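You operate a simulated robot arm through the tools that you are given. There is no shell and no other tool.

The job below is to be done with a simulated robot arm. You get a single attempt, and the scene is never put back.

JOB
Test the actuator at 4 bar: guard shut, air on, lift, then lower and shut the air.
Fine: regulator back at nought; the stroke knob stays.

It is judged by the outcome, as a careful person would: the job done as asked, and still so three seconds after it is handed in. It fails if anything else is knocked over, pushed out of place, dropped, spilled or broken.

ROBOT AND FRAMES
A 6-joint arm with a two-finger parallel gripper, fixed in place. Base frame: the origin is at the foot of the arm, x ahead of it, y to its left, z up; the work surface is at about z = 900. Readings come in mm, degrees, newtons and seconds.
With the tool pointing down near the work surface it reaches from about 240 to 660 mm from the base axis. Its first joint turns from -66.0 to 66.0 degrees. Payload 2.9 kg.
The TCP is the grasp point between the finger pads, 30 mm short of the fingertips. In the tool frame z runs along the fingers and y along their closing line. The gripper opens to 110 mm. The fingers are 20 mm wide and 10 mm thick; the gripper's body (48 by 112 mm) begins 55 mm behind the TCP.
Orientation is told as [roll, pitch, yaw] about the base's x, y, z axes, in that order, counted from this pose: with the fingers straight down and closing along the base's y, the tool's x points along the base's -x, its y along +y and its z along -z.

CONTROLS
- The arm moves only by the tool apply_moves. Its argument "increments" is one flat list of numbers, 7 for each row, row after row: the shift along the base's x, y, z in units of 40 mm (1.0 is 40 mm), then the turn, a rotation vector about the base's x, y, z in units of 6 degrees (1.0 is 6 degrees), then the finger opening in mm, from 0 to 110. In form: [dx, dy, dz, wx, wy, wz, claw, dx, dy, dz, wx, wy, wz, claw, ...]. A call has 1 to 20 rows; each row shifts and turns the commanded pose from where the row before left it. A call with a number of a shift or a turn outside -1 to 1 is refused whole. Each row takes 0.2 s and may step no farther than 50 mm and 8.6 degrees from the row before; otherwise, or with a gripper value out of range, the whole call is refused. A pose out of reach is approached as far as the arm can. The call stops where the force on the tool passes 40 N (or 10 N more than at its start, if that is more) or the arm is blocked; 0.2 s more then pass. Each finger travels about 108 mm/s and halts on what it meets, pressing with about 36 N; the grip force reading is that of the motor and also rises with nothing between the fingers. The clock runs only during rows and for 0.2 s after the last one: add rows that do not move to give the fingers time. The reply holds the time, the measured pose of the TCP, the force on the tool along the base axes, the opening and the grip force, in the units named above and with some noise, with the torque about the TCP (base axes, N m) and any sound that the robot's microphone picked up.
- Cameras (640 x 400 px; columns grow to the right, rows downward): "scene" is fixed at [81, 456.5, 1403.4]; the picture's right is [-0.67, -0.74, 0.00], its down [-0.38, 0.34, -0.86] and it looks along [0.64, -0.58, -0.51] (base axes); focal length 342 px, centre (320, 200). "wrist" rides on the gripper at [72, 17, -103] in the tool frame; the picture's right is [-0.23, 0.97, 0.00], its down [-0.76, -0.18, -0.62] and it looks along [-0.61, -0.14, 0.78] (tool axes); focal length 222 px, centre (320, 200). There is no depth. A picture from a camera that has moved, and an enlarged one, comes with that camera's place and axes in the base frame and with its lens. The place of the scene camera against the robot may be out by one fixed shift of up to 25 mm in any direction.
- capture(camera): a new picture of that camera. No time passes.
- enlarge(camera, box): a new picture of the part [left, top, right, bottom] of that camera's present view, enlarged. No time passes.
- finish_job(): hands the job in; it is judged then, once.

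Places have to be worked out from the pictures, the camera data and where the tool is seen. Open the gripper and draw the arm clear of the work before you hand the job in, unless the task says otherwise.

The tools are called after ">>>" as a command line: name --argument value ..., lists and objects as JSON in quotes. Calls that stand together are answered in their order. apply_moves: Moves the arm, as the interface text tells. Its arguments: {"type":"object","properties":{"increments":{"type":"array"}},"required":["increments"]} The other tools are called the same way: capture (camera) takes a picture; enlarge (camera, box) takes an enlarged picture of a part of a camera's view; finish_job () hands the job in.

At the start:

```text
time: 0.0
tcp_pos: [321.2, 148.7, 1223.1]
ee_rot: [0.0, 0.0, 0.0]
ft_force: [0.3, -0.1, -0.2]
ft_torque: [-0.01, 0.0, 0.03]
grip_width: 109.9
finger_force: 0.0
```

scene: 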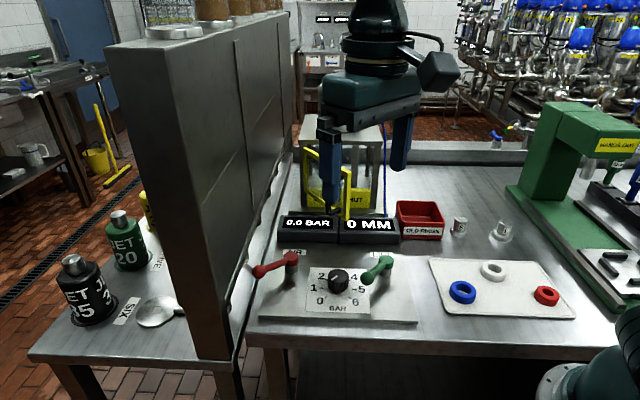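
wrist: 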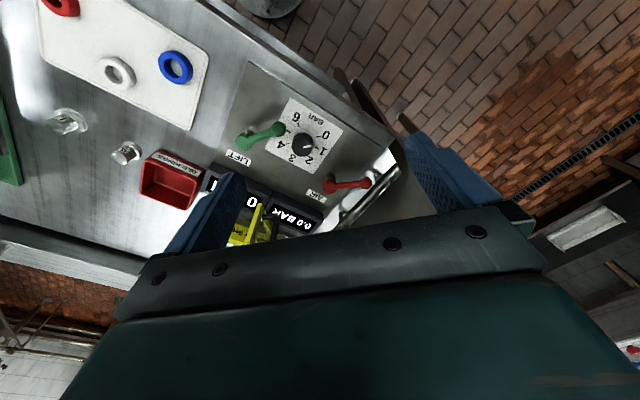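

I start by looking closely at the panel, the guard and the displays before moving anything.

>>> enlarge --camera "scene" --box '[240, 220, 440, 340]'

>>> enlarge --camera "scene" --box '[270, 100, 430, 250]'

>>> enlarge --camera "wrist" --box '[120, 60, 440, 260]'

```text
3.20 times, centred on (340, 280) of scene
camera zoom: at [81.0, 456.5, 1403.4], right [-0.67, -0.74, 0.0], down [-0.38, 0.34, -0.86], along [0.64, -0.58, -0.51], focal length 1096 px, centre (256, -56)
```

zoom: 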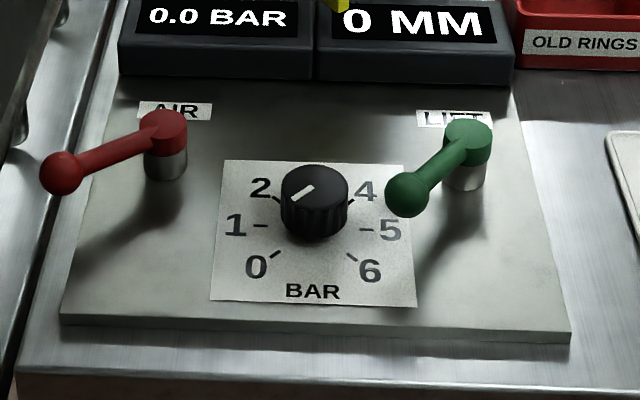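

```text
2.67 times, centred on (350, 175) of scene
camera zoom: at [81.0, 456.5, 1403.4], right [-0.67, -0.74, 0.0], down [-0.38, 0.34, -0.86], along [0.64, -0.58, -0.51], focal length 913 px, centre (240, 267)
```

zoom: 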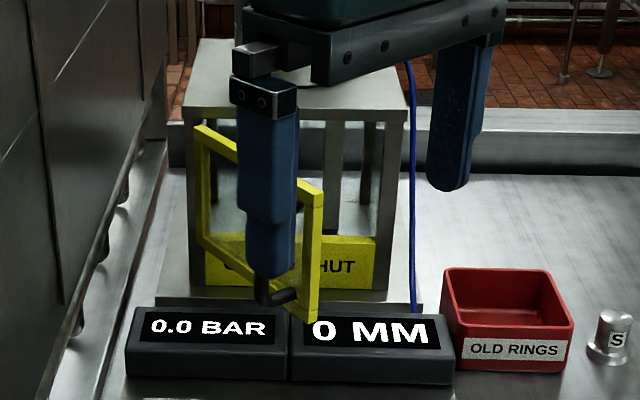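

```text
2.00 times, centred on (280, 160) of wrist
camera zoom: at [249.2, 165.8, 1328.2], right [0.23, 0.97, 0.0], down [0.76, -0.18, 0.62], along [0.61, -0.14, -0.78], focal length 444 px, centre (400, 280)
```

zoom: 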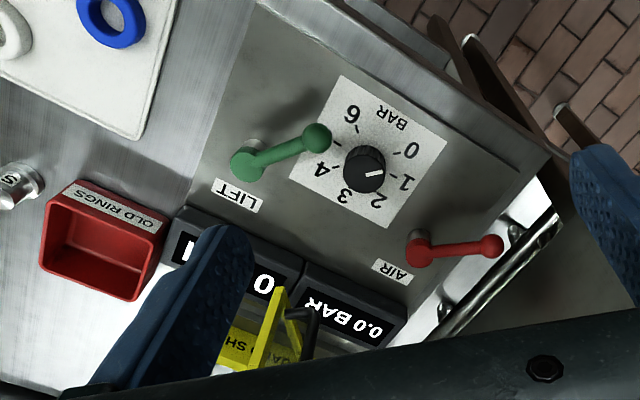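

I want a closer look at the remaining items: the guard cage, the "S" piece, the displays and the surroundings.

>>> enlarge --camera "scene" --box '[300, 140, 400, 240]'

>>> enlarge --camera "scene" --box '[400, 180, 580, 330]'

>>> enlarge --camera "scene" --box '[500, 80, 640, 330]'

>>> enlarge --camera "scene" --box '[290, 255, 390, 325]'

>>> enlarge --camera "wrist" --box '[200, 80, 400, 220]'

>>> enlarge --camera "wrist" --box '[0, 80, 240, 260]'

```text
4.00 times, centred on (350, 190) of scene
camera zoom: at [81.0, 456.5, 1403.4], right [-0.67, -0.74, 0.0], down [-0.38, 0.34, -0.86], along [0.64, -0.58, -0.51], focal length 1370 px, centre (200, 240)
```

zoom: 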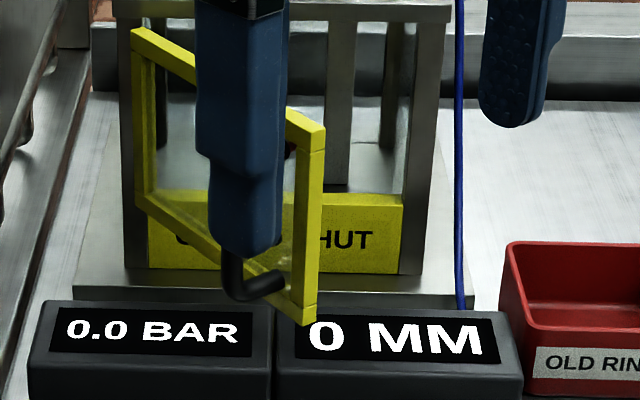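

```text
2.67 times, centred on (490, 255) of scene
camera zoom: at [81.0, 456.5, 1403.4], right [-0.67, -0.74, 0.0], down [-0.38, 0.34, -0.86], along [0.64, -0.58, -0.51], focal length 913 px, centre (-133, 53)
```

zoom: 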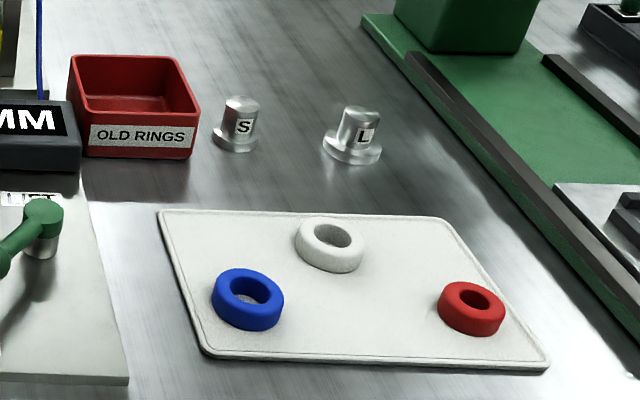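

```text
1.60 times, centred on (570, 205) of scene
camera zoom: at [81.0, 456.5, 1403.4], right [-0.67, -0.74, 0.0], down [-0.38, 0.34, -0.86], along [0.64, -0.58, -0.51], focal length 548 px, centre (-80, 192)
```

zoom: 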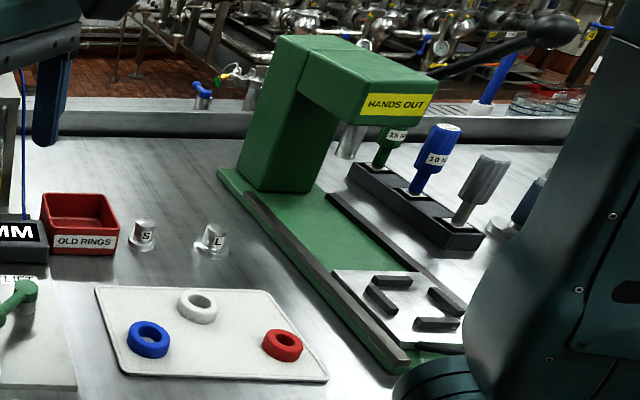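

```text
5.71 times, centred on (340, 290) of scene
camera zoom: at [81.0, 456.5, 1403.4], right [-0.67, -0.74, 0.0], down [-0.38, 0.34, -0.86], along [0.64, -0.58, -0.51], focal length 1957 px, centre (206, -314)
```

zoom: 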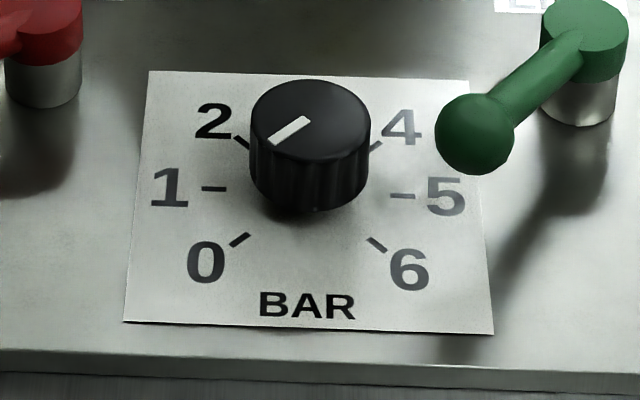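

```text
2.86 times, centred on (300, 150) of wrist
camera zoom: at [249.2, 165.8, 1328.2], right [0.23, 0.97, 0.0], down [0.76, -0.18, 0.62], along [0.61, -0.14, -0.78], focal length 635 px, centre (377, 343)
```

zoom: 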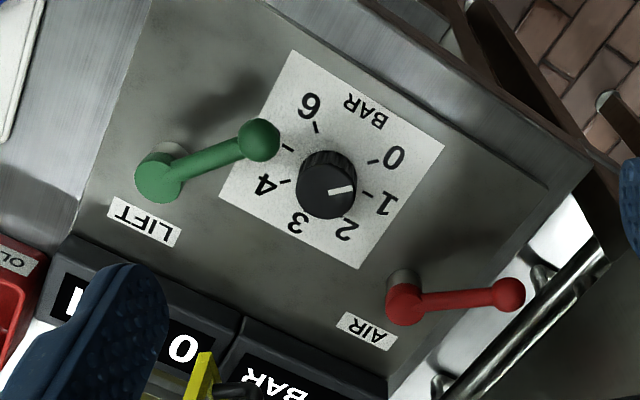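

```text
2.22 times, centred on (120, 170) of wrist
camera zoom: at [249.2, 165.8, 1328.2], right [0.23, 0.97, 0.0], down [0.76, -0.18, 0.62], along [0.61, -0.14, -0.78], focal length 494 px, centre (764, 267)
```

zoom: 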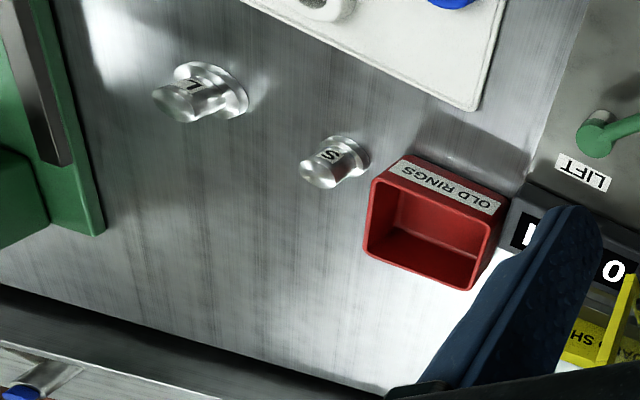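

The regulator pointer reads 0 (it points along base +y), the two levers both point roughly along +y, and the yellow guard door appears open toward the operator. I move the arm high over to the cage side to see the door with the wrist camera.

>>> apply_moves --increments '[0.6, -0.85, 0.1, 0, 0, 0, 110, 0.6, -0.85, 0.1, 0, 0, 0, 110, 0.6, -0.85, 0.1, 0, 0, 0, 110, 0.6, -0.85, 0.1, 0, 0, 0, 110, 0.6, -0.85, 0.1, 0, 0, 0, 110, 0.6, -0.85, 0.1, 0, 0, 0, 110]'

```text
time: 1.4
tcp_pos: [463.8, -57.8, 1247.9]
ee_rot: [0.1, 0.0, 0.0]
ft_force: [0.8, 0.8, 0.3]
ft_torque: [0.0, 0.0, 0.02]
grip_width: 110.2
finger_force: 0.0
```

The arm is at [464, -58, 1248], clear of everything. I take both views of the guard.

>>> capture --camera "scene"

>>> capture --camera "wrist"

>>> enlarge --camera "scene" --box '[280, 100, 420, 250]'

```text
taken
```

scene: 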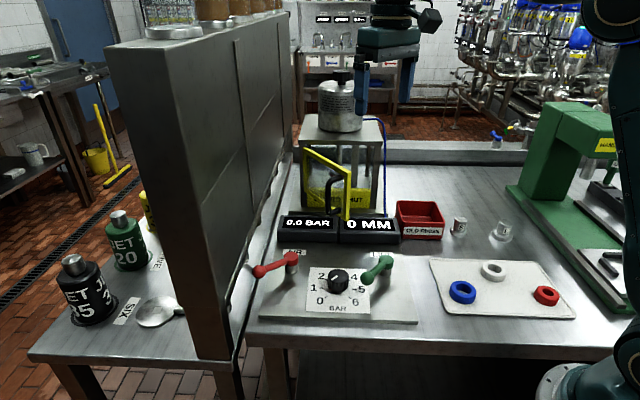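

```text
taken
camera wrist: at [391.8, -40.5, 1353.1], right [0.23, 0.97, 0.0], down [0.76, -0.18, 0.62], along [0.61, -0.14, -0.78], focal length 222 px, centre (320, 200)
```

wrist: 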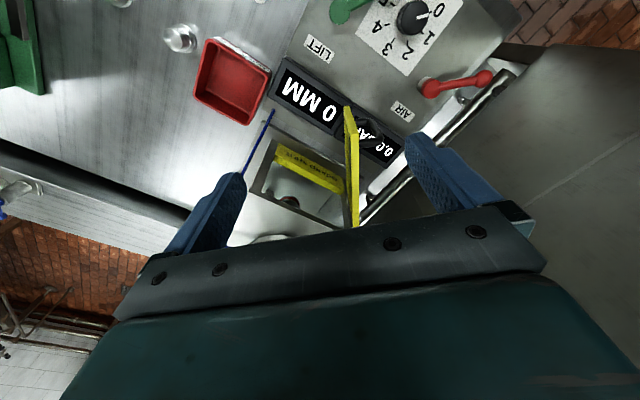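

```text
2.67 times, centred on (350, 175) of scene
camera zoom: at [81.0, 456.5, 1403.4], right [-0.67, -0.74, 0.0], down [-0.38, 0.34, -0.86], along [0.64, -0.58, -0.51], focal length 913 px, centre (240, 267)
```

zoom: 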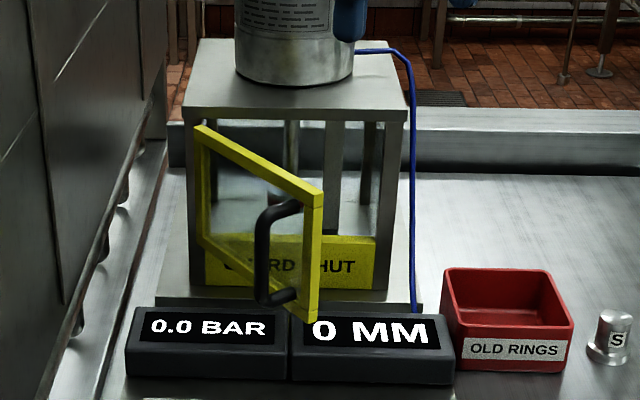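

The guard door is hinged at about [678, -42], free edge at about [511, -21] (z ≈ 975–1095), open about 50°; closed it lies along the cage front toward [562, -158]. The stroke knob sits on top of the actuator over the cage and I'll keep clear of it. I close the fingers, turn the tool -45° and go high to the outer side of the door.

>>> apply_moves --increments '[0.4, 0.36, 0, 0, 0, -0.95, 0, 0.4, 0.36, 0, 0, 0, -0.95, 0, 0.4, 0.36, 0, 0, 0, -0.95, 0, 0.4, 0.36, 0, 0, 0, -0.95, 0, 0.4, 0.36, 0, 0, 0, -0.95, 0, 0.4, 0.36, 0, 0, 0, -0.95, 0, 0.4, 0.36, 0, 0, 0, -0.95, 0, 0.2, 0.1, 0, 0, 0, -0.85, 0, 0, 0, 0, 0, 0, 0, 0]'

```text
time: 3.4
tcp_pos: [567.3, 47.5, 1233.9]
ee_rot: [0.1, -0.1, -45.1]
ft_force: [-0.3, -0.1, 0.1]
ft_torque: [0.0, 0.01, 0.0]
grip_width: 0.0
finger_force: 35.9
out of reach, approached as far as the arm can: row 7, 8
```

The commanded pose was slightly out of reach at this height; the TCP is at [567, 47.5, 1234]. I take pictures before lowering.

>>> capture --camera "wrist"

>>> enlarge --camera "scene" --box '[240, 20, 440, 250]'

```text
taken
camera wrist: at [528.5, 111.2, 1339.3], right [0.85, 0.53, 0.0], down [0.41, -0.66, 0.62], along [0.33, -0.53, -0.78], focal length 222 px, centre (320, 200)
```

wrist: 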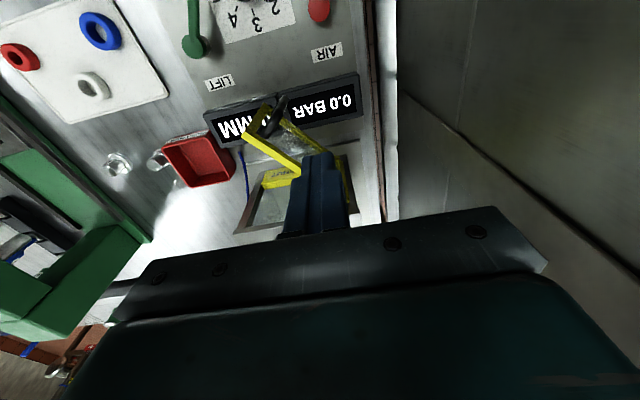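

```text
1.74 times, centred on (340, 135) of scene
camera zoom: at [81.0, 456.5, 1403.4], right [-0.67, -0.74, 0.0], down [-0.38, 0.34, -0.86], along [0.64, -0.58, -0.51], focal length 596 px, centre (285, 313)
```

zoom: 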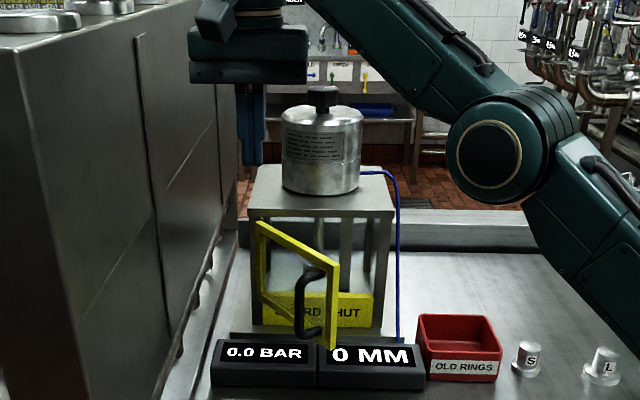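

Wall clearance is about 75 mm and the door geometry matches my estimate. I lower the closed fingers on the outer (+y) side of the door to z ≈ 1075.

>>> apply_moves --increments '[0, -0.1, -0.9, 0, 0, 0, 0, 0.1, -0.1, -0.9, 0, 0, 0, 0, 0.1, -0.1, -0.9, 0, 0, 0, 0, 0.1, -0.1, -0.9, 0, 0, 0, 0, 0, 0, 0, 0, 0, 0, 0]'

```text
time: 4.6
tcp_pos: [579.6, 30.9, 1089.8]
ee_rot: [0.0, 0.0, -45.1]
ft_force: [0.4, 0.0, -0.6]
ft_torque: [0.0, 0.03, 0.01]
grip_width: 0.1
finger_force: 35.6
```

I set the final height and approach the door face, then push in small steps along -y following the hinge arc.

>>> apply_moves --increments '[0.3, -0.3, -0.4, 0, 0, 0, 0, 0, -0.3, 0, 0, 0, 0, 0, 0, -0.3, 0, 0, 0, 0, 0, 0, -0.3, 0, 0, 0, 0, 0, -0.05, -0.3, 0, 0, 0, 0, 0, -0.05, -0.3, 0, 0, 0, 0, 0]'

>>> enlarge --camera "scene" --box '[270, 80, 430, 250]'

```text
time: 6.0
tcp_pos: [587.8, -42.5, 1075.0]
ee_rot: [0.0, 0.0, -45.0]
ft_force: [0.3, 0.0, 0.6]
ft_torque: [0.0, 0.03, 0.02]
grip_width: 0.0
finger_force: 35.6
```

```text
2.35 times, centred on (350, 165) of scene
camera zoom: at [81.0, 456.5, 1403.4], right [-0.67, -0.74, 0.0], down [-0.38, 0.34, -0.86], along [0.64, -0.58, -0.51], focal length 806 px, centre (249, 282)
```

zoom: 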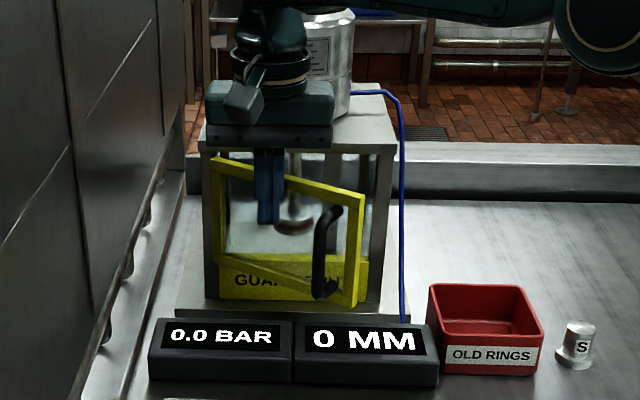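

The door is swinging shut ahead of the fingers with almost no force. I continue along the arc.

>>> apply_moves --increments '[0.05, -0.25, 0, 0, 0, 0, 0, 0.05, -0.25, 0, 0, 0, 0, 0, 0.1, -0.25, 0, 0, 0, 0, 0, 0.1, -0.2, 0, 0, 0, 0, 0, 0.08, -0.12, 0, 0, 0, 0, 0]'

>>> enlarge --camera "scene" --box '[270, 80, 430, 250]'

```text
time: 7.2
tcp_pos: [603.7, -82.1, 1075.5]
ee_rot: [0.1, 0.0, -44.9]
ft_force: [0.0, -0.7, 0.4]
ft_torque: [0.03, -0.01, 0.01]
grip_width: 0.1
finger_force: 35.7
```

```text
2.35 times, centred on (350, 165) of scene
camera zoom: at [81.0, 456.5, 1403.4], right [-0.67, -0.74, 0.0], down [-0.38, 0.34, -0.86], along [0.64, -0.58, -0.51], focal length 806 px, centre (249, 282)
```

zoom: 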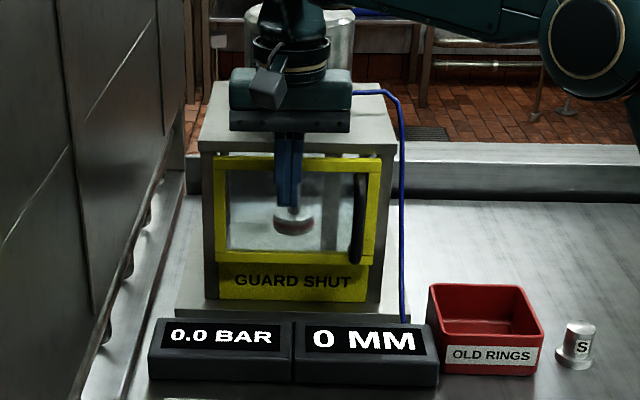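

The door now looks nearly flush, with "GUARD SHUT" fully readable, but no contact force is felt yet. I push a few mm more along the door's normal until it seats.

>>> apply_moves --increments '[0.06, -0.08, 0, 0, 0, 0, 0, 0.06, -0.08, 0, 0, 0, 0, 0, 0.06, -0.08, 0, 0, 0, 0, 0, 0.06, -0.08, 0, 0, 0, 0, 0]'

>>> enlarge --camera "scene" --box '[290, 130, 400, 230]'

```text
time: 8.1
tcp_pos: [606.0, -86.7, 1075.8]
ee_rot: [-0.6, 0.8, -44.6]
ft_force: [-12.4, 7.4, 3.7]
ft_torque: [-0.1, -0.17, -0.14]
grip_width: 0.0
finger_force: 36.4
stopped in row 4: the force on the tool passed its limit at 46 N (the readings are from after the stop); the commanded pose is now the measured one
```

```text
4.00 times, centred on (345, 180) of scene
camera zoom: at [80.6, 456.7, 1403.4], right [-0.67, -0.74, 0.0], down [-0.38, 0.34, -0.86], along [0.64, -0.58, -0.51], focal length 1370 px, centre (220, 280)
```

zoom: 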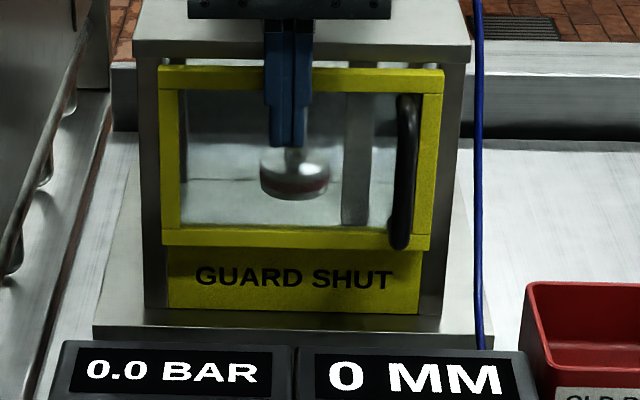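

The door is firmly seated (46 N stop). I back straight out along its outward normal and rise, then check it stays shut.

>>> apply_moves --increments '[-0.2, 0.2, 0, 0, 0, 0, 0, -0.5, 0.5, 0, 0, 0, 0, 0, -0.6, 0.6, 0, 0, 0, 0, 0, -0.6, 0.4, 0.4, 0, 0, 0, 0, -0.6, 0.4, 0.6, 0, 0, 0, 0, 0, 0, 0, 0, 0, 0, 0]'

>>> capture --camera "scene"

>>> capture --camera "wrist"

```text
time: 9.5
tcp_pos: [505.5, -5.2, 1116.2]
ee_rot: [-0.5, 0.6, -44.6]
ft_force: [-0.3, 0.0, -0.9]
ft_torque: [-0.02, 0.01, -0.02]
grip_width: 0.0
finger_force: 36.1
```

```text
taken
```

scene: 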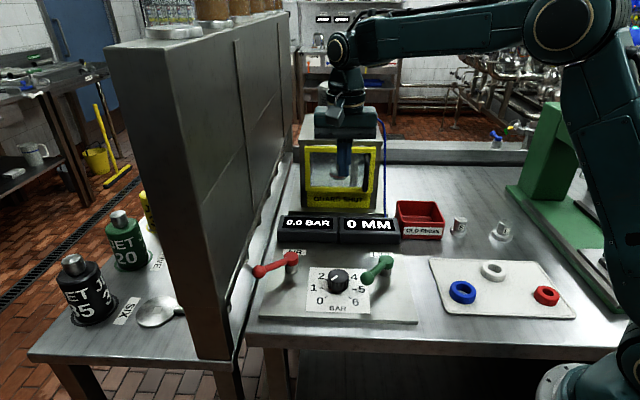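

```text
taken
camera wrist: at [468.0, 58.1, 1221.3], right [0.85, 0.53, -0.01], down [0.43, -0.66, 0.62], along [0.32, -0.53, -0.79], focal length 222 px, centre (320, 200)
```

wrist: 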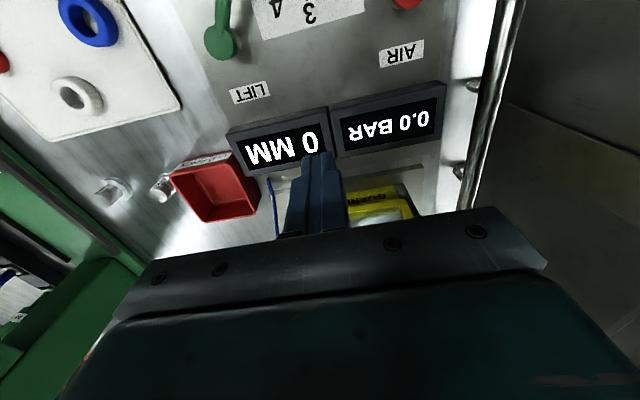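

The guard stays shut. Next I bring the arm over the regulator knob (about [419, 94], top z ≈ 945), turning yaw back to 0, and look at the panel closely.

>>> apply_moves --increments '[-0.27, 0.31, 0, 0, 0, 0.93, 56, -0.27, 0.31, 0, 0, 0, 0.93, 56, -0.27, 0.31, 0, 0, 0, 0.93, 56, -0.27, 0.31, 0, 0, 0, 0.93, 56, -0.27, 0.31, 0, 0, 0, 0.93, 56, -0.27, 0.31, 0, 0, 0, 0.93, 56, -0.27, 0.31, 0, 0, 0, 0.93, 56, -0.27, 0.31, 0, 0, 0, 0.93, 56, 0, 0, 0, 0, 0, 0, 56]'

>>> capture --camera "wrist"

>>> capture --camera "scene"

```text
time: 11.5
tcp_pos: [421.4, 95.4, 1117.0]
ee_rot: [-0.5, 0.7, 0.1]
ft_force: [-0.2, -0.3, 0.0]
ft_torque: [-0.02, 0.02, 0.0]
grip_width: 55.9
finger_force: 0.0
```

```text
taken
camera wrist: at [350.6, 113.2, 1221.1], right [0.22, 0.97, -0.01], down [0.77, -0.17, 0.62], along [0.6, -0.15, -0.79], focal length 222 px, centre (320, 200)
```

wrist: 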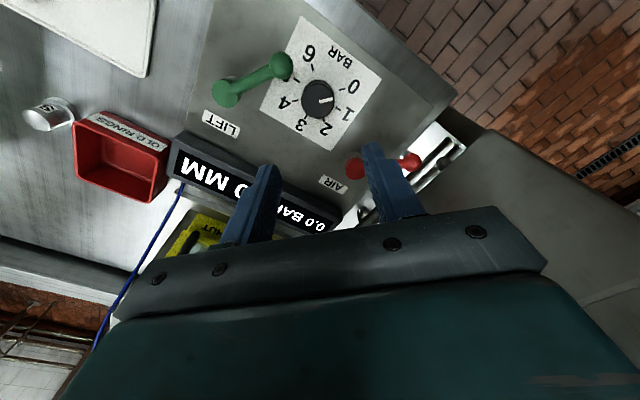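

```text
taken
```

scene: 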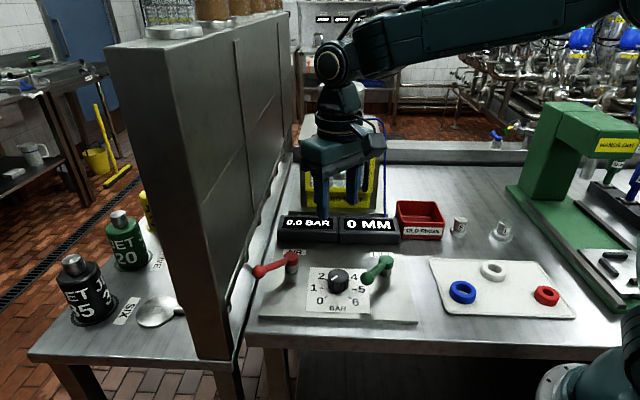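

The knob is visible at about (319, 98) in the wrist view. I enlarge it to fix the position of the knob and levers.

>>> enlarge --camera "wrist" --box '[190, 0, 450, 220]'

>>> enlarge --camera "wrist" --box '[260, 40, 390, 150]'

>>> enlarge --camera "scene" --box '[235, 230, 435, 335]'

```text
1.82 times, centred on (320, 110) of wrist
camera zoom: at [350.6, 113.2, 1221.1], right [0.22, 0.97, -0.01], down [0.77, -0.17, 0.62], along [0.6, -0.15, -0.79], focal length 404 px, centre (320, 364)
```

zoom: 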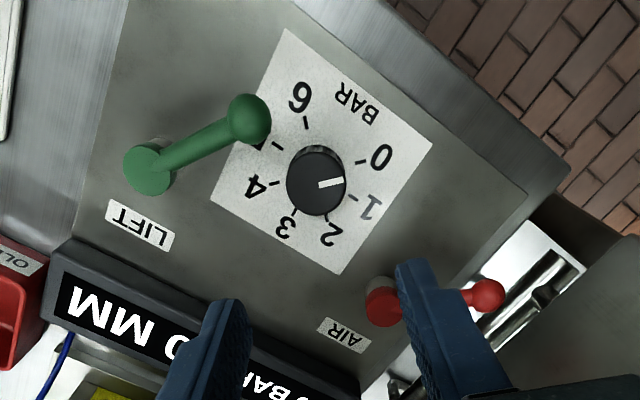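

```text
3.64 times, centred on (325, 95) of wrist
camera zoom: at [350.6, 113.2, 1221.1], right [0.22, 0.97, -0.01], down [0.77, -0.17, 0.62], along [0.6, -0.15, -0.79], focal length 808 px, centre (302, 582)
```

zoom: 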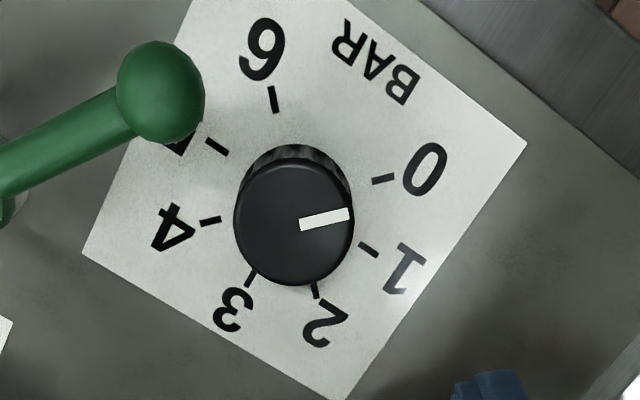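

```text
3.20 times, centred on (335, 282) of scene
camera zoom: at [81.0, 456.5, 1403.4], right [-0.67, -0.74, 0.0], down [-0.38, 0.34, -0.86], along [0.64, -0.58, -0.51], focal length 1096 px, centre (272, -64)
```

zoom: 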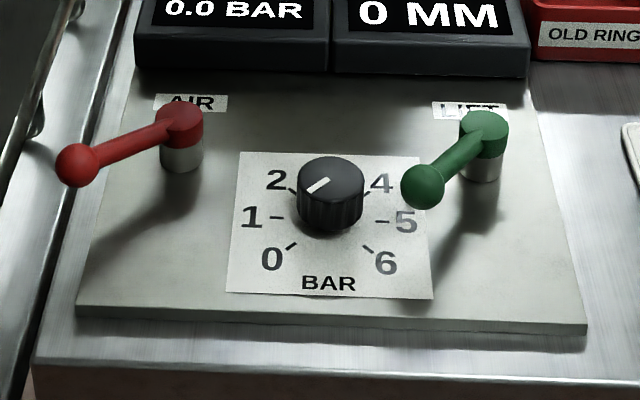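

The knob centre works out at [416, 92], top z ≈ 943, dial face z ≈ 910; the green ball is at [371, 64, 955], about 53 mm away, so gripping with a 52 mm opening clears it. I turn the tool to yaw +90° in free air so I can then turn the knob clockwise by 180°.

>>> apply_moves --increments '[-0.135, -0.09, 0, 0.08, -0.12, 1, 52, 0, 0, 0, 0, 0, 1, 52, 0, 0, 0, 0, 0, 1, 52, 0, 0, 0, 0, 0, 1, 52, 0, 0, 0, 0, 0, 1, 52, 0, 0, 0, 0, 0, 1, 52, 0, 0, 0, 0, 0, 1, 52, 0, 0, 0, 0, 0, 1, 52, 0, 0, 0, 0, 0, 1, 52, 0, 0, 0, 0, 0, 1, 52, 0, 0, 0, 0, 0, 1, 52, 0, 0, 0, 0, 0, 1, 52, 0, 0, 0, 0, 0, 1, 52, 0, 0, 0, 0, 0, 1, 52, 0, 0, 0, 0, 0, 1, 52]'

>>> capture --camera "wrist"

```text
time: 14.7
tcp_pos: [415.8, 91.1, 1115.2]
ee_rot: [-0.1, -0.2, 90.2]
ft_force: [0.8, -1.8, 0.3]
ft_torque: [0.02, 0.0, -0.01]
grip_width: 52.1
finger_force: 0.2
```

```text
taken
camera wrist: at [400.4, 18.5, 1220.3], right [-0.97, 0.22, 0.0], down [0.18, 0.76, 0.62], along [0.14, 0.61, -0.78], focal length 222 px, centre (320, 200)
```

wrist: 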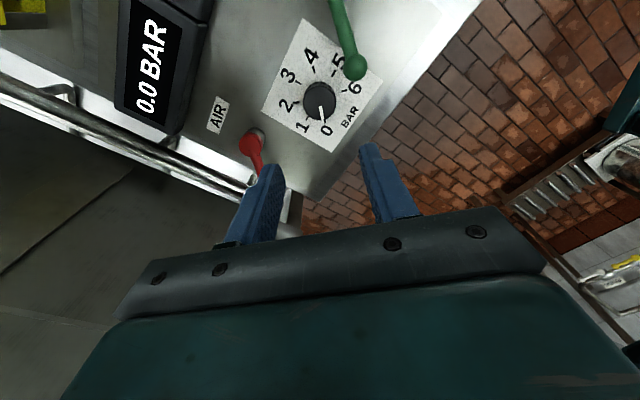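

Yaw 90° is reachable. I enlarge to double-check the knob's centre from this different angle.

>>> enlarge --camera "wrist" --box '[255, 50, 385, 150]'

```text
4.00 times, centred on (320, 100) of wrist
camera zoom: at [400.4, 18.5, 1220.3], right [-0.97, 0.22, 0.0], down [0.18, 0.76, 0.62], along [0.14, 0.61, -0.78], focal length 888 px, centre (320, 600)
```

zoom: 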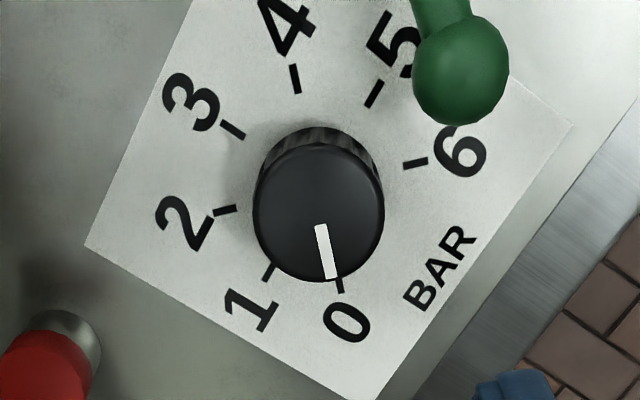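

The two views agree on a knob centre at about [417, 91]. I descend straight over it to z ≈ 947 with the fingers 52 mm open, one on each side along x.

>>> apply_moves --increments '[0.03, 0, -0.8, 0, 0.02, 0, 52, 0, 0, -0.8, 0, 0, 0, 52, 0, 0, -0.8, 0, 0, 0, 52, 0, 0, -0.6, 0, 0, 0, 52, 0, 0, -0.4, 0, 0, 0, 52, 0, 0, 0, 0, 0, 0, 52]'

>>> enlarge --camera "scene" --box '[240, 220, 440, 340]'

>>> capture --camera "wrist"

```text
time: 16.1
tcp_pos: [417.1, 91.7, 980.2]
ee_rot: [0.1, -0.1, 90.0]
ft_force: [0.3, 1.9, 0.3]
ft_torque: [-0.01, -0.03, 0.01]
grip_width: 51.7
finger_force: 0.0
```

```text
3.20 times, centred on (340, 280) of scene
camera zoom: at [81.0, 456.5, 1403.4], right [-0.67, -0.74, 0.0], down [-0.38, 0.34, -0.86], along [0.64, -0.58, -0.51], focal length 1096 px, centre (256, -56)
```

zoom: 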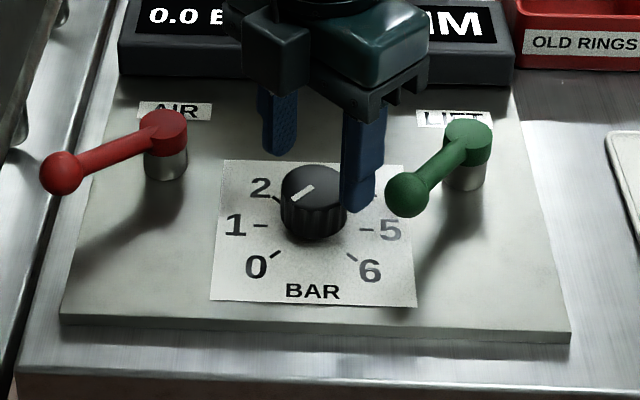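

```text
taken
camera wrist: at [401.4, 18.1, 1084.1], right [-0.97, 0.23, 0.0], down [0.18, 0.76, 0.62], along [0.14, 0.61, -0.78], focal length 222 px, centre (320, 200)
```

wrist: 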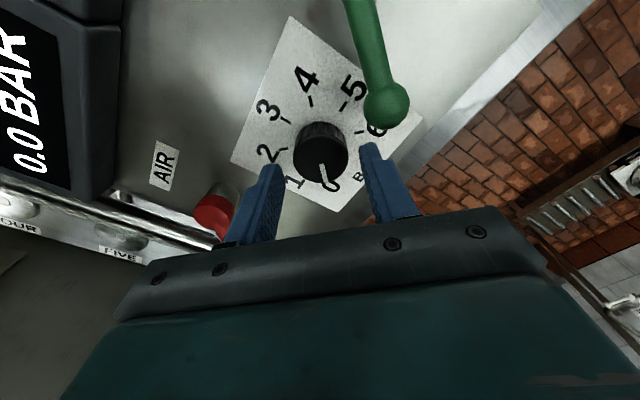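

Alignment over the knob looks good. I lower the last 33 mm and close the fingers on the knob.

>>> apply_moves --increments '[0, 0, -0.4, 0, 0, 0, 52, 0, 0, -0.4, 0, 0, 0, 52, 0, 0, 0, 0, 0, 0, 52]'

>>> capture --camera "wrist"

>>> enlarge --camera "scene" --box '[240, 220, 440, 340]'

```text
time: 16.9
tcp_pos: [417.4, 91.8, 947.2]
ee_rot: [0.0, -0.2, 90.0]
ft_force: [-0.6, 0.4, 0.2]
ft_torque: [-0.02, 0.01, -0.01]
grip_width: 52.0
finger_force: 0.0
```

```text
taken
camera wrist: at [400.9, 18.5, 1052.7], right [-0.97, 0.23, 0.0], down [0.18, 0.76, 0.62], along [0.14, 0.61, -0.78], focal length 222 px, centre (320, 200)
```

wrist: 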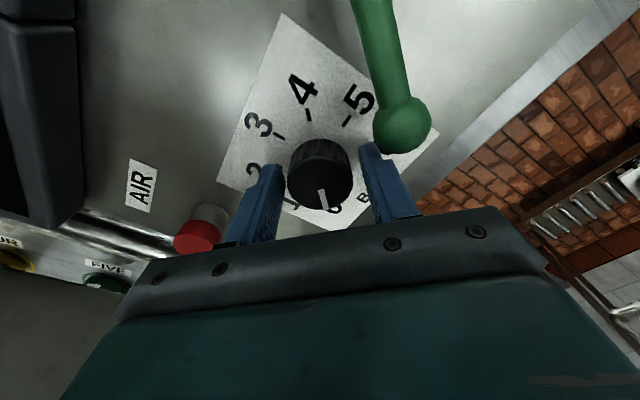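

```text
3.20 times, centred on (340, 280) of scene
camera zoom: at [81.0, 456.5, 1403.4], right [-0.67, -0.74, 0.0], down [-0.38, 0.34, -0.86], along [0.64, -0.58, -0.51], focal length 1096 px, centre (256, -56)
```

zoom: 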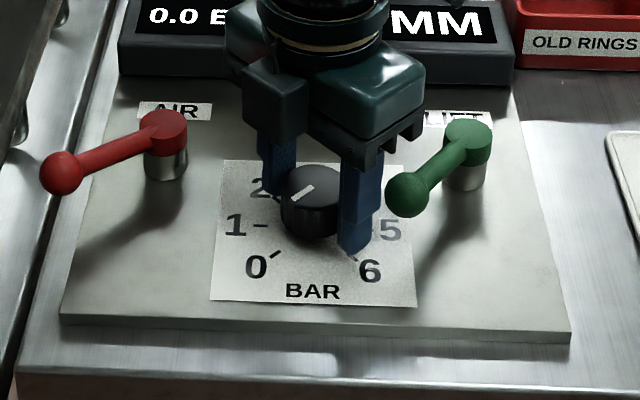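

The fingers straddle the knob properly. I close on it and turn clockwise by 30° as a first test.

>>> apply_moves --increments '[0, 0, 0, 0, 0, 0, 30, 0, 0, 0, 0, 0, 0, 30, 0, 0, 0, 0, 0, -1, 30, 0, 0, 0, 0, 0, -1, 30, 0, 0, 0, 0, 0, -1, 30, 0, 0, 0, 0, 0, -1, 30, 0, 0, 0, 0, 0, -1, 30, 0, 0, 0, 0, 0, 0, 30]'

>>> capture --camera "wrist"

>>> enlarge --camera "scene" --box '[240, 200, 440, 340]'

```text
time: 18.7
tcp_pos: [416.2, 90.4, 949.7]
ee_rot: [0.2, -0.1, 60.0]
ft_force: [-11.9, -0.5, 8.0]
ft_torque: [0.78, -0.75, 0.03]
grip_width: 39.7
finger_force: 45.1
```

```text
taken
camera wrist: at [366.6, 36.7, 1052.8], right [-0.73, 0.68, 0.0], down [0.54, 0.57, 0.62], along [0.42, 0.46, -0.78], focal length 222 px, centre (320, 200)
```

wrist: 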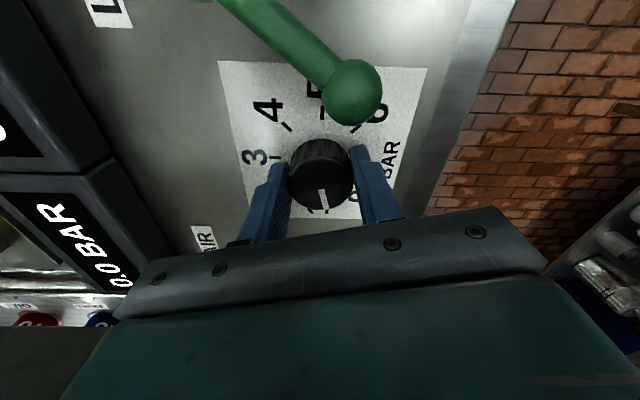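

```text
2.86 times, centred on (340, 270) of scene
camera zoom: at [80.5, 456.4, 1403.5], right [-0.67, -0.74, 0.0], down [-0.38, 0.34, -0.86], along [0.64, -0.58, -0.51], focal length 978 px, centre (263, 0)
```

zoom: 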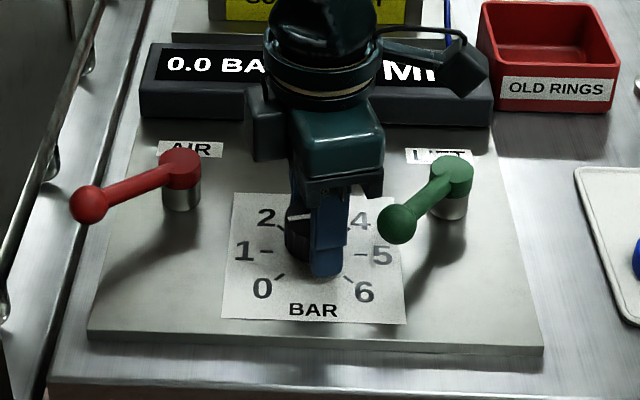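

The knob turns with the gripper with no slipping (pointer ≈ 0.67); the display stays 0.0 as the air is off. I turn another 90° clockwise.

>>> apply_moves --increments '[0, 0, 0, 0, 0, -1, 30, 0, 0, 0, 0, 0, -1, 30, 0, 0, 0, 0, 0, -1, 30, 0, 0, 0, 0, 0, -1, 30, 0, 0, 0, 0, 0, -1, 30, 0, 0, 0, 0, 0, -1, 30, 0, 0, 0, 0, 0, -1, 30, 0, 0, 0, 0, 0, -1, 30, 0, 0, 0, 0, 0, -1, 30, 0, 0, 0, 0, 0, -1, 30, 0, 0, 0, 0, 0, -1, 30, 0, 0, 0, 0, 0, -1, 30, 0, 0, 0, 0, 0, -1, 30, 0, 0, 0, 0, 0, -1, 30, 0, 0, 0, 0, 0, -1, 30]'

>>> capture --camera "wrist"

```text
time: 21.9
tcp_pos: [415.7, 91.9, 948.1]
ee_rot: [0.2, 0.0, -29.9]
ft_force: [-16.3, 16.3, 16.7]
ft_torque: [-0.06, 0.84, 0.02]
grip_width: 39.9
finger_force: 44.7
```

```text
taken
camera wrist: at [362.6, 142.9, 1052.7], right [0.68, 0.73, 0.0], down [0.57, -0.54, 0.62], along [0.46, -0.42, -0.78], focal length 222 px, centre (320, 200)
```

wrist: 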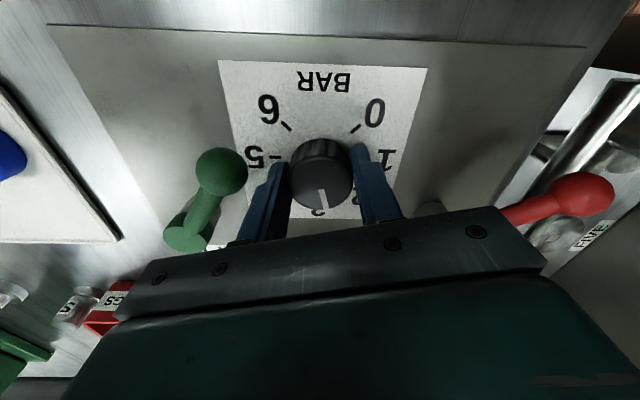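

The pointer has reached about 2.7 and the grip holds. I relieve the small sideways load by about 1 mm and turn the final 60° to 4.

>>> apply_moves --increments '[-0.02, 0.02, 0.02, 0, 0, -1, 30, -0.01, 0.01, 0, 0, 0, -1, 30, 0, 0, 0, 0, 0, -1, 30, 0, 0, 0, 0, 0, -1, 30, 0, 0, 0, 0, 0, -1, 30, 0, 0, 0, 0, 0, -1, 30, 0, 0, 0, 0, 0, -1, 30, 0, 0, 0, 0, 0, -1, 30, 0, 0, 0, 0, 0, -1, 30, 0, 0, 0, 0, 0, -1, 30, 0, 0, 0, 0, 0, 0, 30]'

>>> capture --camera "wrist"

>>> enlarge --camera "wrist" --box '[240, 80, 400, 230]'

>>> enlarge --camera "scene" --box '[290, 250, 390, 325]'

```text
time: 24.3
tcp_pos: [418.0, 91.9, 947.3]
ee_rot: [0.1, -0.1, -89.9]
ft_force: [12.5, 9.6, -23.9]
ft_torque: [-0.68, 0.36, 0.02]
grip_width: 39.7
finger_force: 44.9
```

```text
taken
camera wrist: at [434.5, 165.4, 1052.4], right [0.97, -0.23, 0.0], down [-0.18, -0.76, 0.62], along [-0.14, -0.61, -0.78], focal length 222 px, centre (320, 200)
```

wrist: 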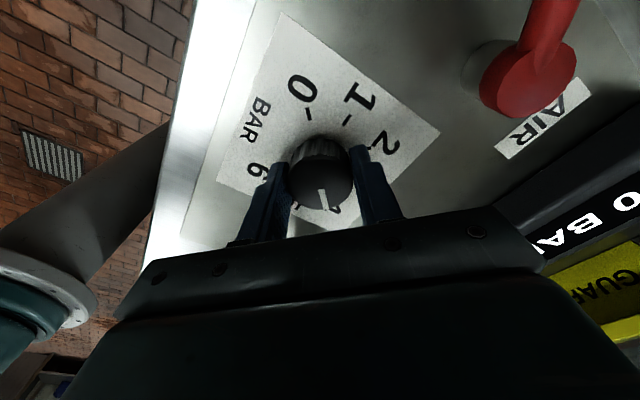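

```text
2.67 times, centred on (320, 155) of wrist
camera zoom: at [434.5, 165.4, 1052.4], right [0.97, -0.23, 0.0], down [-0.18, -0.76, 0.62], along [-0.14, -0.61, -0.78], focal length 592 px, centre (320, 320)
```

zoom: 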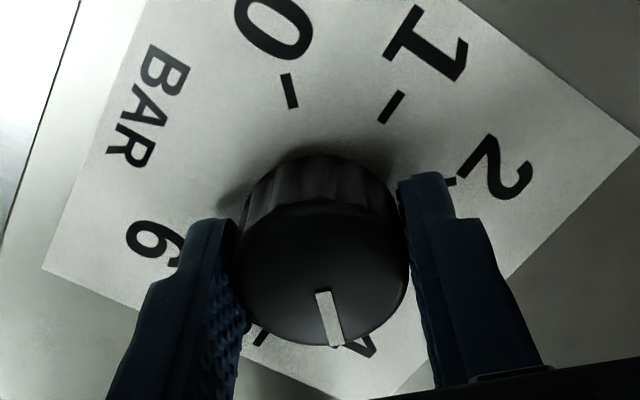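

```text
5.33 times, centred on (340, 288) of scene
camera zoom: at [81.6, 456.8, 1403.2], right [-0.67, -0.74, 0.0], down [-0.38, 0.34, -0.86], along [0.64, -0.58, -0.51], focal length 1826 px, centre (213, -267)
```

zoom: 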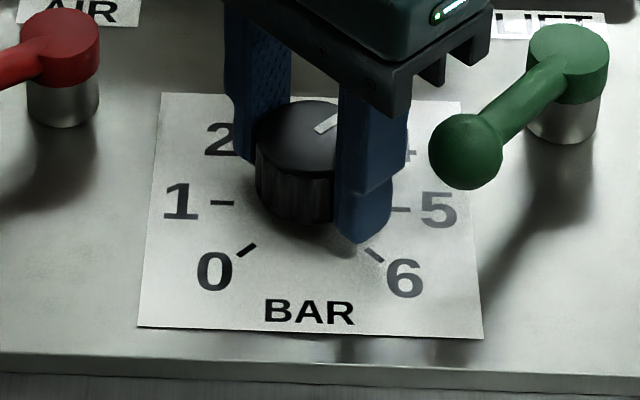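

The pointer lines up exactly opposite 0, i.e. on 4. I release the knob, rise straight up, and check it stays at 4.

>>> apply_moves --increments '[0, 0, 0, 0, 0, 0, 52, 0, 0, 0, 0, 0, 0, 52, 0, 0, 0.5, 0, 0, 0, 52, 0, 0, 1, 0, 0, 0, 52, 0, 0, 1, 0, 0, 0, 52, 0, 0, 0.6, 0, 0, 0, 52, 0, 0, 0, 0, 0, 0, 52]'

>>> enlarge --camera "scene" --box '[240, 200, 440, 340]'

>>> capture --camera "wrist"

```text
time: 25.9
tcp_pos: [415.6, 90.0, 1073.0]
ee_rot: [0.1, -0.1, -90.0]
ft_force: [-0.3, -0.2, 0.1]
ft_torque: [0.03, -0.03, -0.02]
grip_width: 52.1
finger_force: 0.0
```

```text
2.86 times, centred on (340, 270) of scene
camera zoom: at [81.0, 456.5, 1403.4], right [-0.67, -0.74, 0.0], down [-0.38, 0.34, -0.86], along [0.64, -0.58, -0.51], focal length 978 px, centre (263, 0)
```

zoom: 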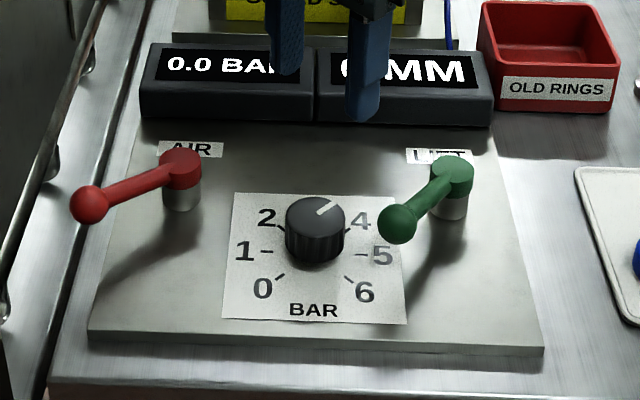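

```text
taken
camera wrist: at [433.4, 163.5, 1177.1], right [0.97, -0.23, 0.0], down [-0.18, -0.76, 0.62], along [-0.14, -0.61, -0.78], focal length 222 px, centre (320, 200)
```

wrist: 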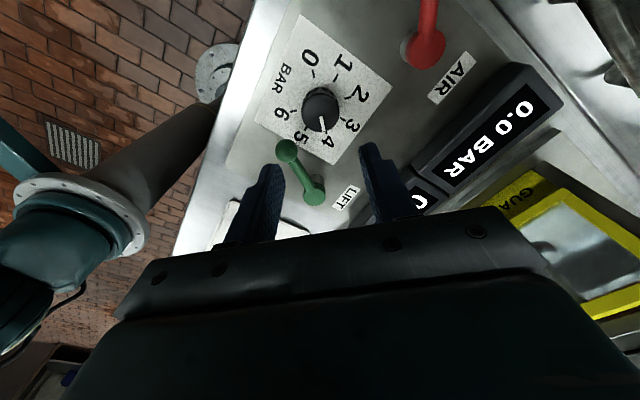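

The regulator stays at 4 and nothing else has changed. I now rotate to yaw +45° (narrow side of the gripper toward the wall) and move above the +x side of the red AIR lever, fingers closed, to push it counter-clockwise.

>>> apply_moves --increments '[0, 0, 0, 0, 0, 1, 0, 0, 0, 0, 0, 0, 1, 0, 0, 0, 0, 0, 0, 1, 0, 0.15, 0.1, 0, 0, 0, 1, 0, 0.2, 0.12, 0, 0, 0, 1, 0, 0.2, 0.12, 0, 0, 0, 1, 0, 0.2, 0.12, 0, 0, 0, 1, 0, 0.2, 0.12, 0, 0, 0, 1, 0, 0.2, 0.12, 0, 0, 0, 1, 0, 0.2, 0.12, 0, 0, 0, 1, 0, 0.2, 0.12, 0, 0, 0, 1, 0, 0.2, 0.12, 0, 0, 0, 1, 0, 0.2, 0.12, 0, 0, 0, 1, 0, 0.2, 0.12, 0, 0, 0, 1, 0, 0.2, 0.12, 0, 0, 0, 1, 0, 0.2, 0.12, 0, 0, 0, 1, 0, 0, 0, 0, 0, 0, 1, 0, 0, 0, 0, 0, 0, 1, 0, 0, 0, 0, 0, 0, 1, 0, 0, 0, 0, 0, 0, 1, 0]'

>>> capture --camera "wrist"

```text
time: 30.1
tcp_pos: [517.4, 153.4, 1072.0]
ee_rot: [0.1, -0.1, 30.2]
ft_force: [0.2, -0.9, -0.1]
ft_torque: [0.03, 0.0, -0.01]
grip_width: 0.2
finger_force: 35.9
```

```text
taken
camera wrist: at [447.1, 131.4, 1176.9], right [-0.29, 0.96, 0.0], down [0.75, 0.23, 0.62], along [0.6, 0.18, -0.78], focal length 222 px, centre (320, 200)
```

wrist: 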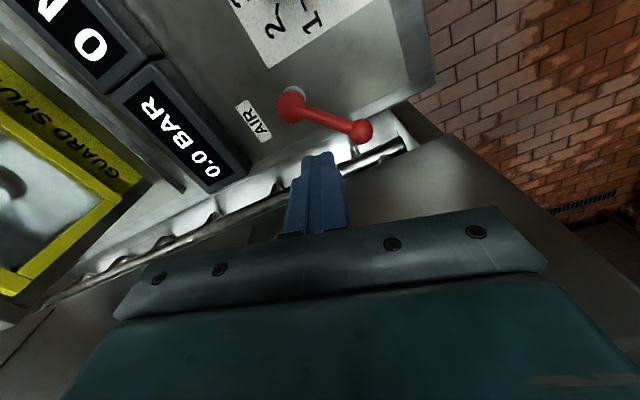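

The AIR lever pivot is at about [511, 124.5] with its ball at [519, 198.5, 952]. Before going down between lever and wall, I inspect the rail and brackets along the wall.

>>> enlarge --camera "wrist" --box '[220, 70, 450, 250]'

>>> enlarge --camera "scene" --box '[210, 180, 330, 330]'

```text
2.22 times, centred on (335, 160) of wrist
camera zoom: at [447.1, 131.4, 1176.9], right [-0.29, 0.96, 0.0], down [0.75, 0.23, 0.62], along [0.6, 0.18, -0.78], focal length 494 px, centre (287, 289)
```

zoom: 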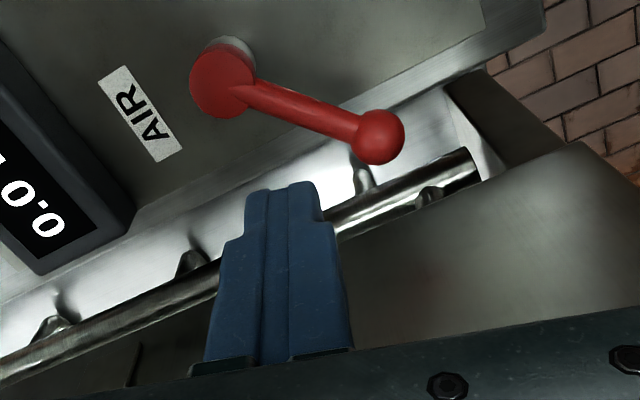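

```text
2.67 times, centred on (270, 255) of scene
camera zoom: at [81.0, 456.5, 1403.4], right [-0.67, -0.74, 0.0], down [-0.38, 0.34, -0.86], along [0.64, -0.58, -0.51], focal length 913 px, centre (453, 53)
```

zoom: 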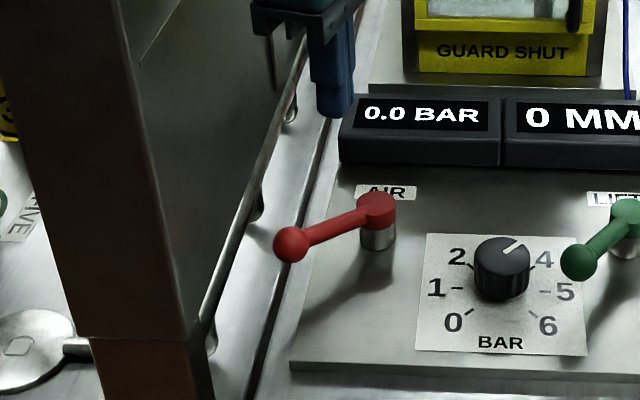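

The rail lies low (z ≈ 902) and about 60 mm away, so my fingertips at z ≈ 927 will clear it. I finish the turn to yaw 45°, go to [547, 171] on the +x side of the lever and descend.

>>> apply_moves --increments '[0.247, 0.147, 0, 0, 0, 0.83, 0, 0.247, 0.147, 0, 0, 0, 0.83, 0, 0.247, 0.147, 0, 0, 0, 0.83, 0, 0, 0, 0, 0, 0, 0, 0, 0, 0, -0.8, 0, 0, 0, 0, 0, 0, -0.8, 0, 0, 0, 0, 0, 0, -0.3, 0, 0, 0, 0]'

>>> capture --camera "wrist"

>>> enlarge --camera "scene" --box '[210, 180, 330, 330]'

```text
time: 31.7
tcp_pos: [548.1, 171.1, 996.3]
ee_rot: [0.1, -0.1, 45.0]
ft_force: [0.2, 0.2, -0.3]
ft_torque: [-0.02, 0.0, 0.03]
grip_width: 0.0
finger_force: 35.7
```

```text
taken
camera wrist: at [485.5, 132.3, 1101.8], right [-0.53, 0.85, 0.0], down [0.66, 0.41, 0.62], along [0.53, 0.33, -0.78], focal length 222 px, centre (320, 200)
```

wrist: 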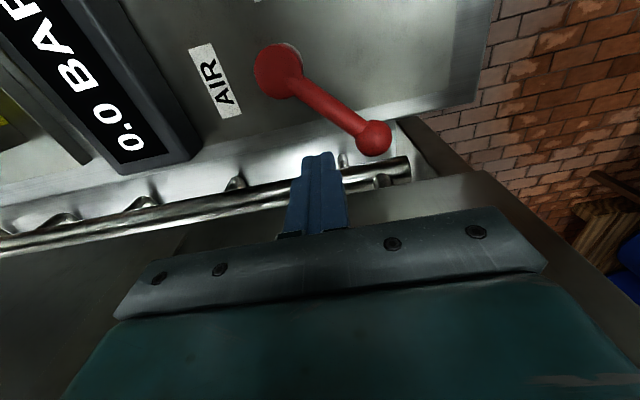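

```text
2.67 times, centred on (270, 255) of scene
camera zoom: at [81.0, 456.5, 1403.4], right [-0.67, -0.74, 0.0], down [-0.38, 0.34, -0.86], along [0.64, -0.58, -0.51], focal length 913 px, centre (453, 53)
```

zoom: 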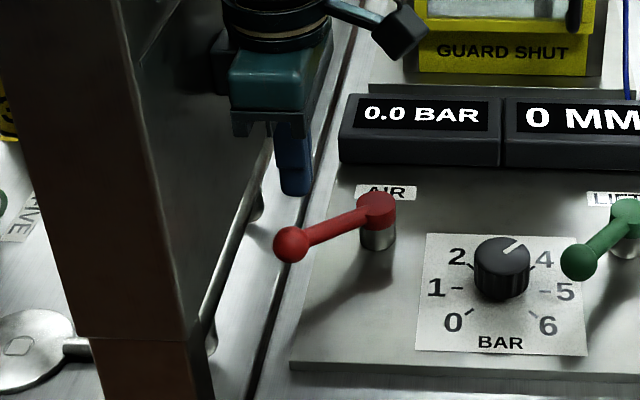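

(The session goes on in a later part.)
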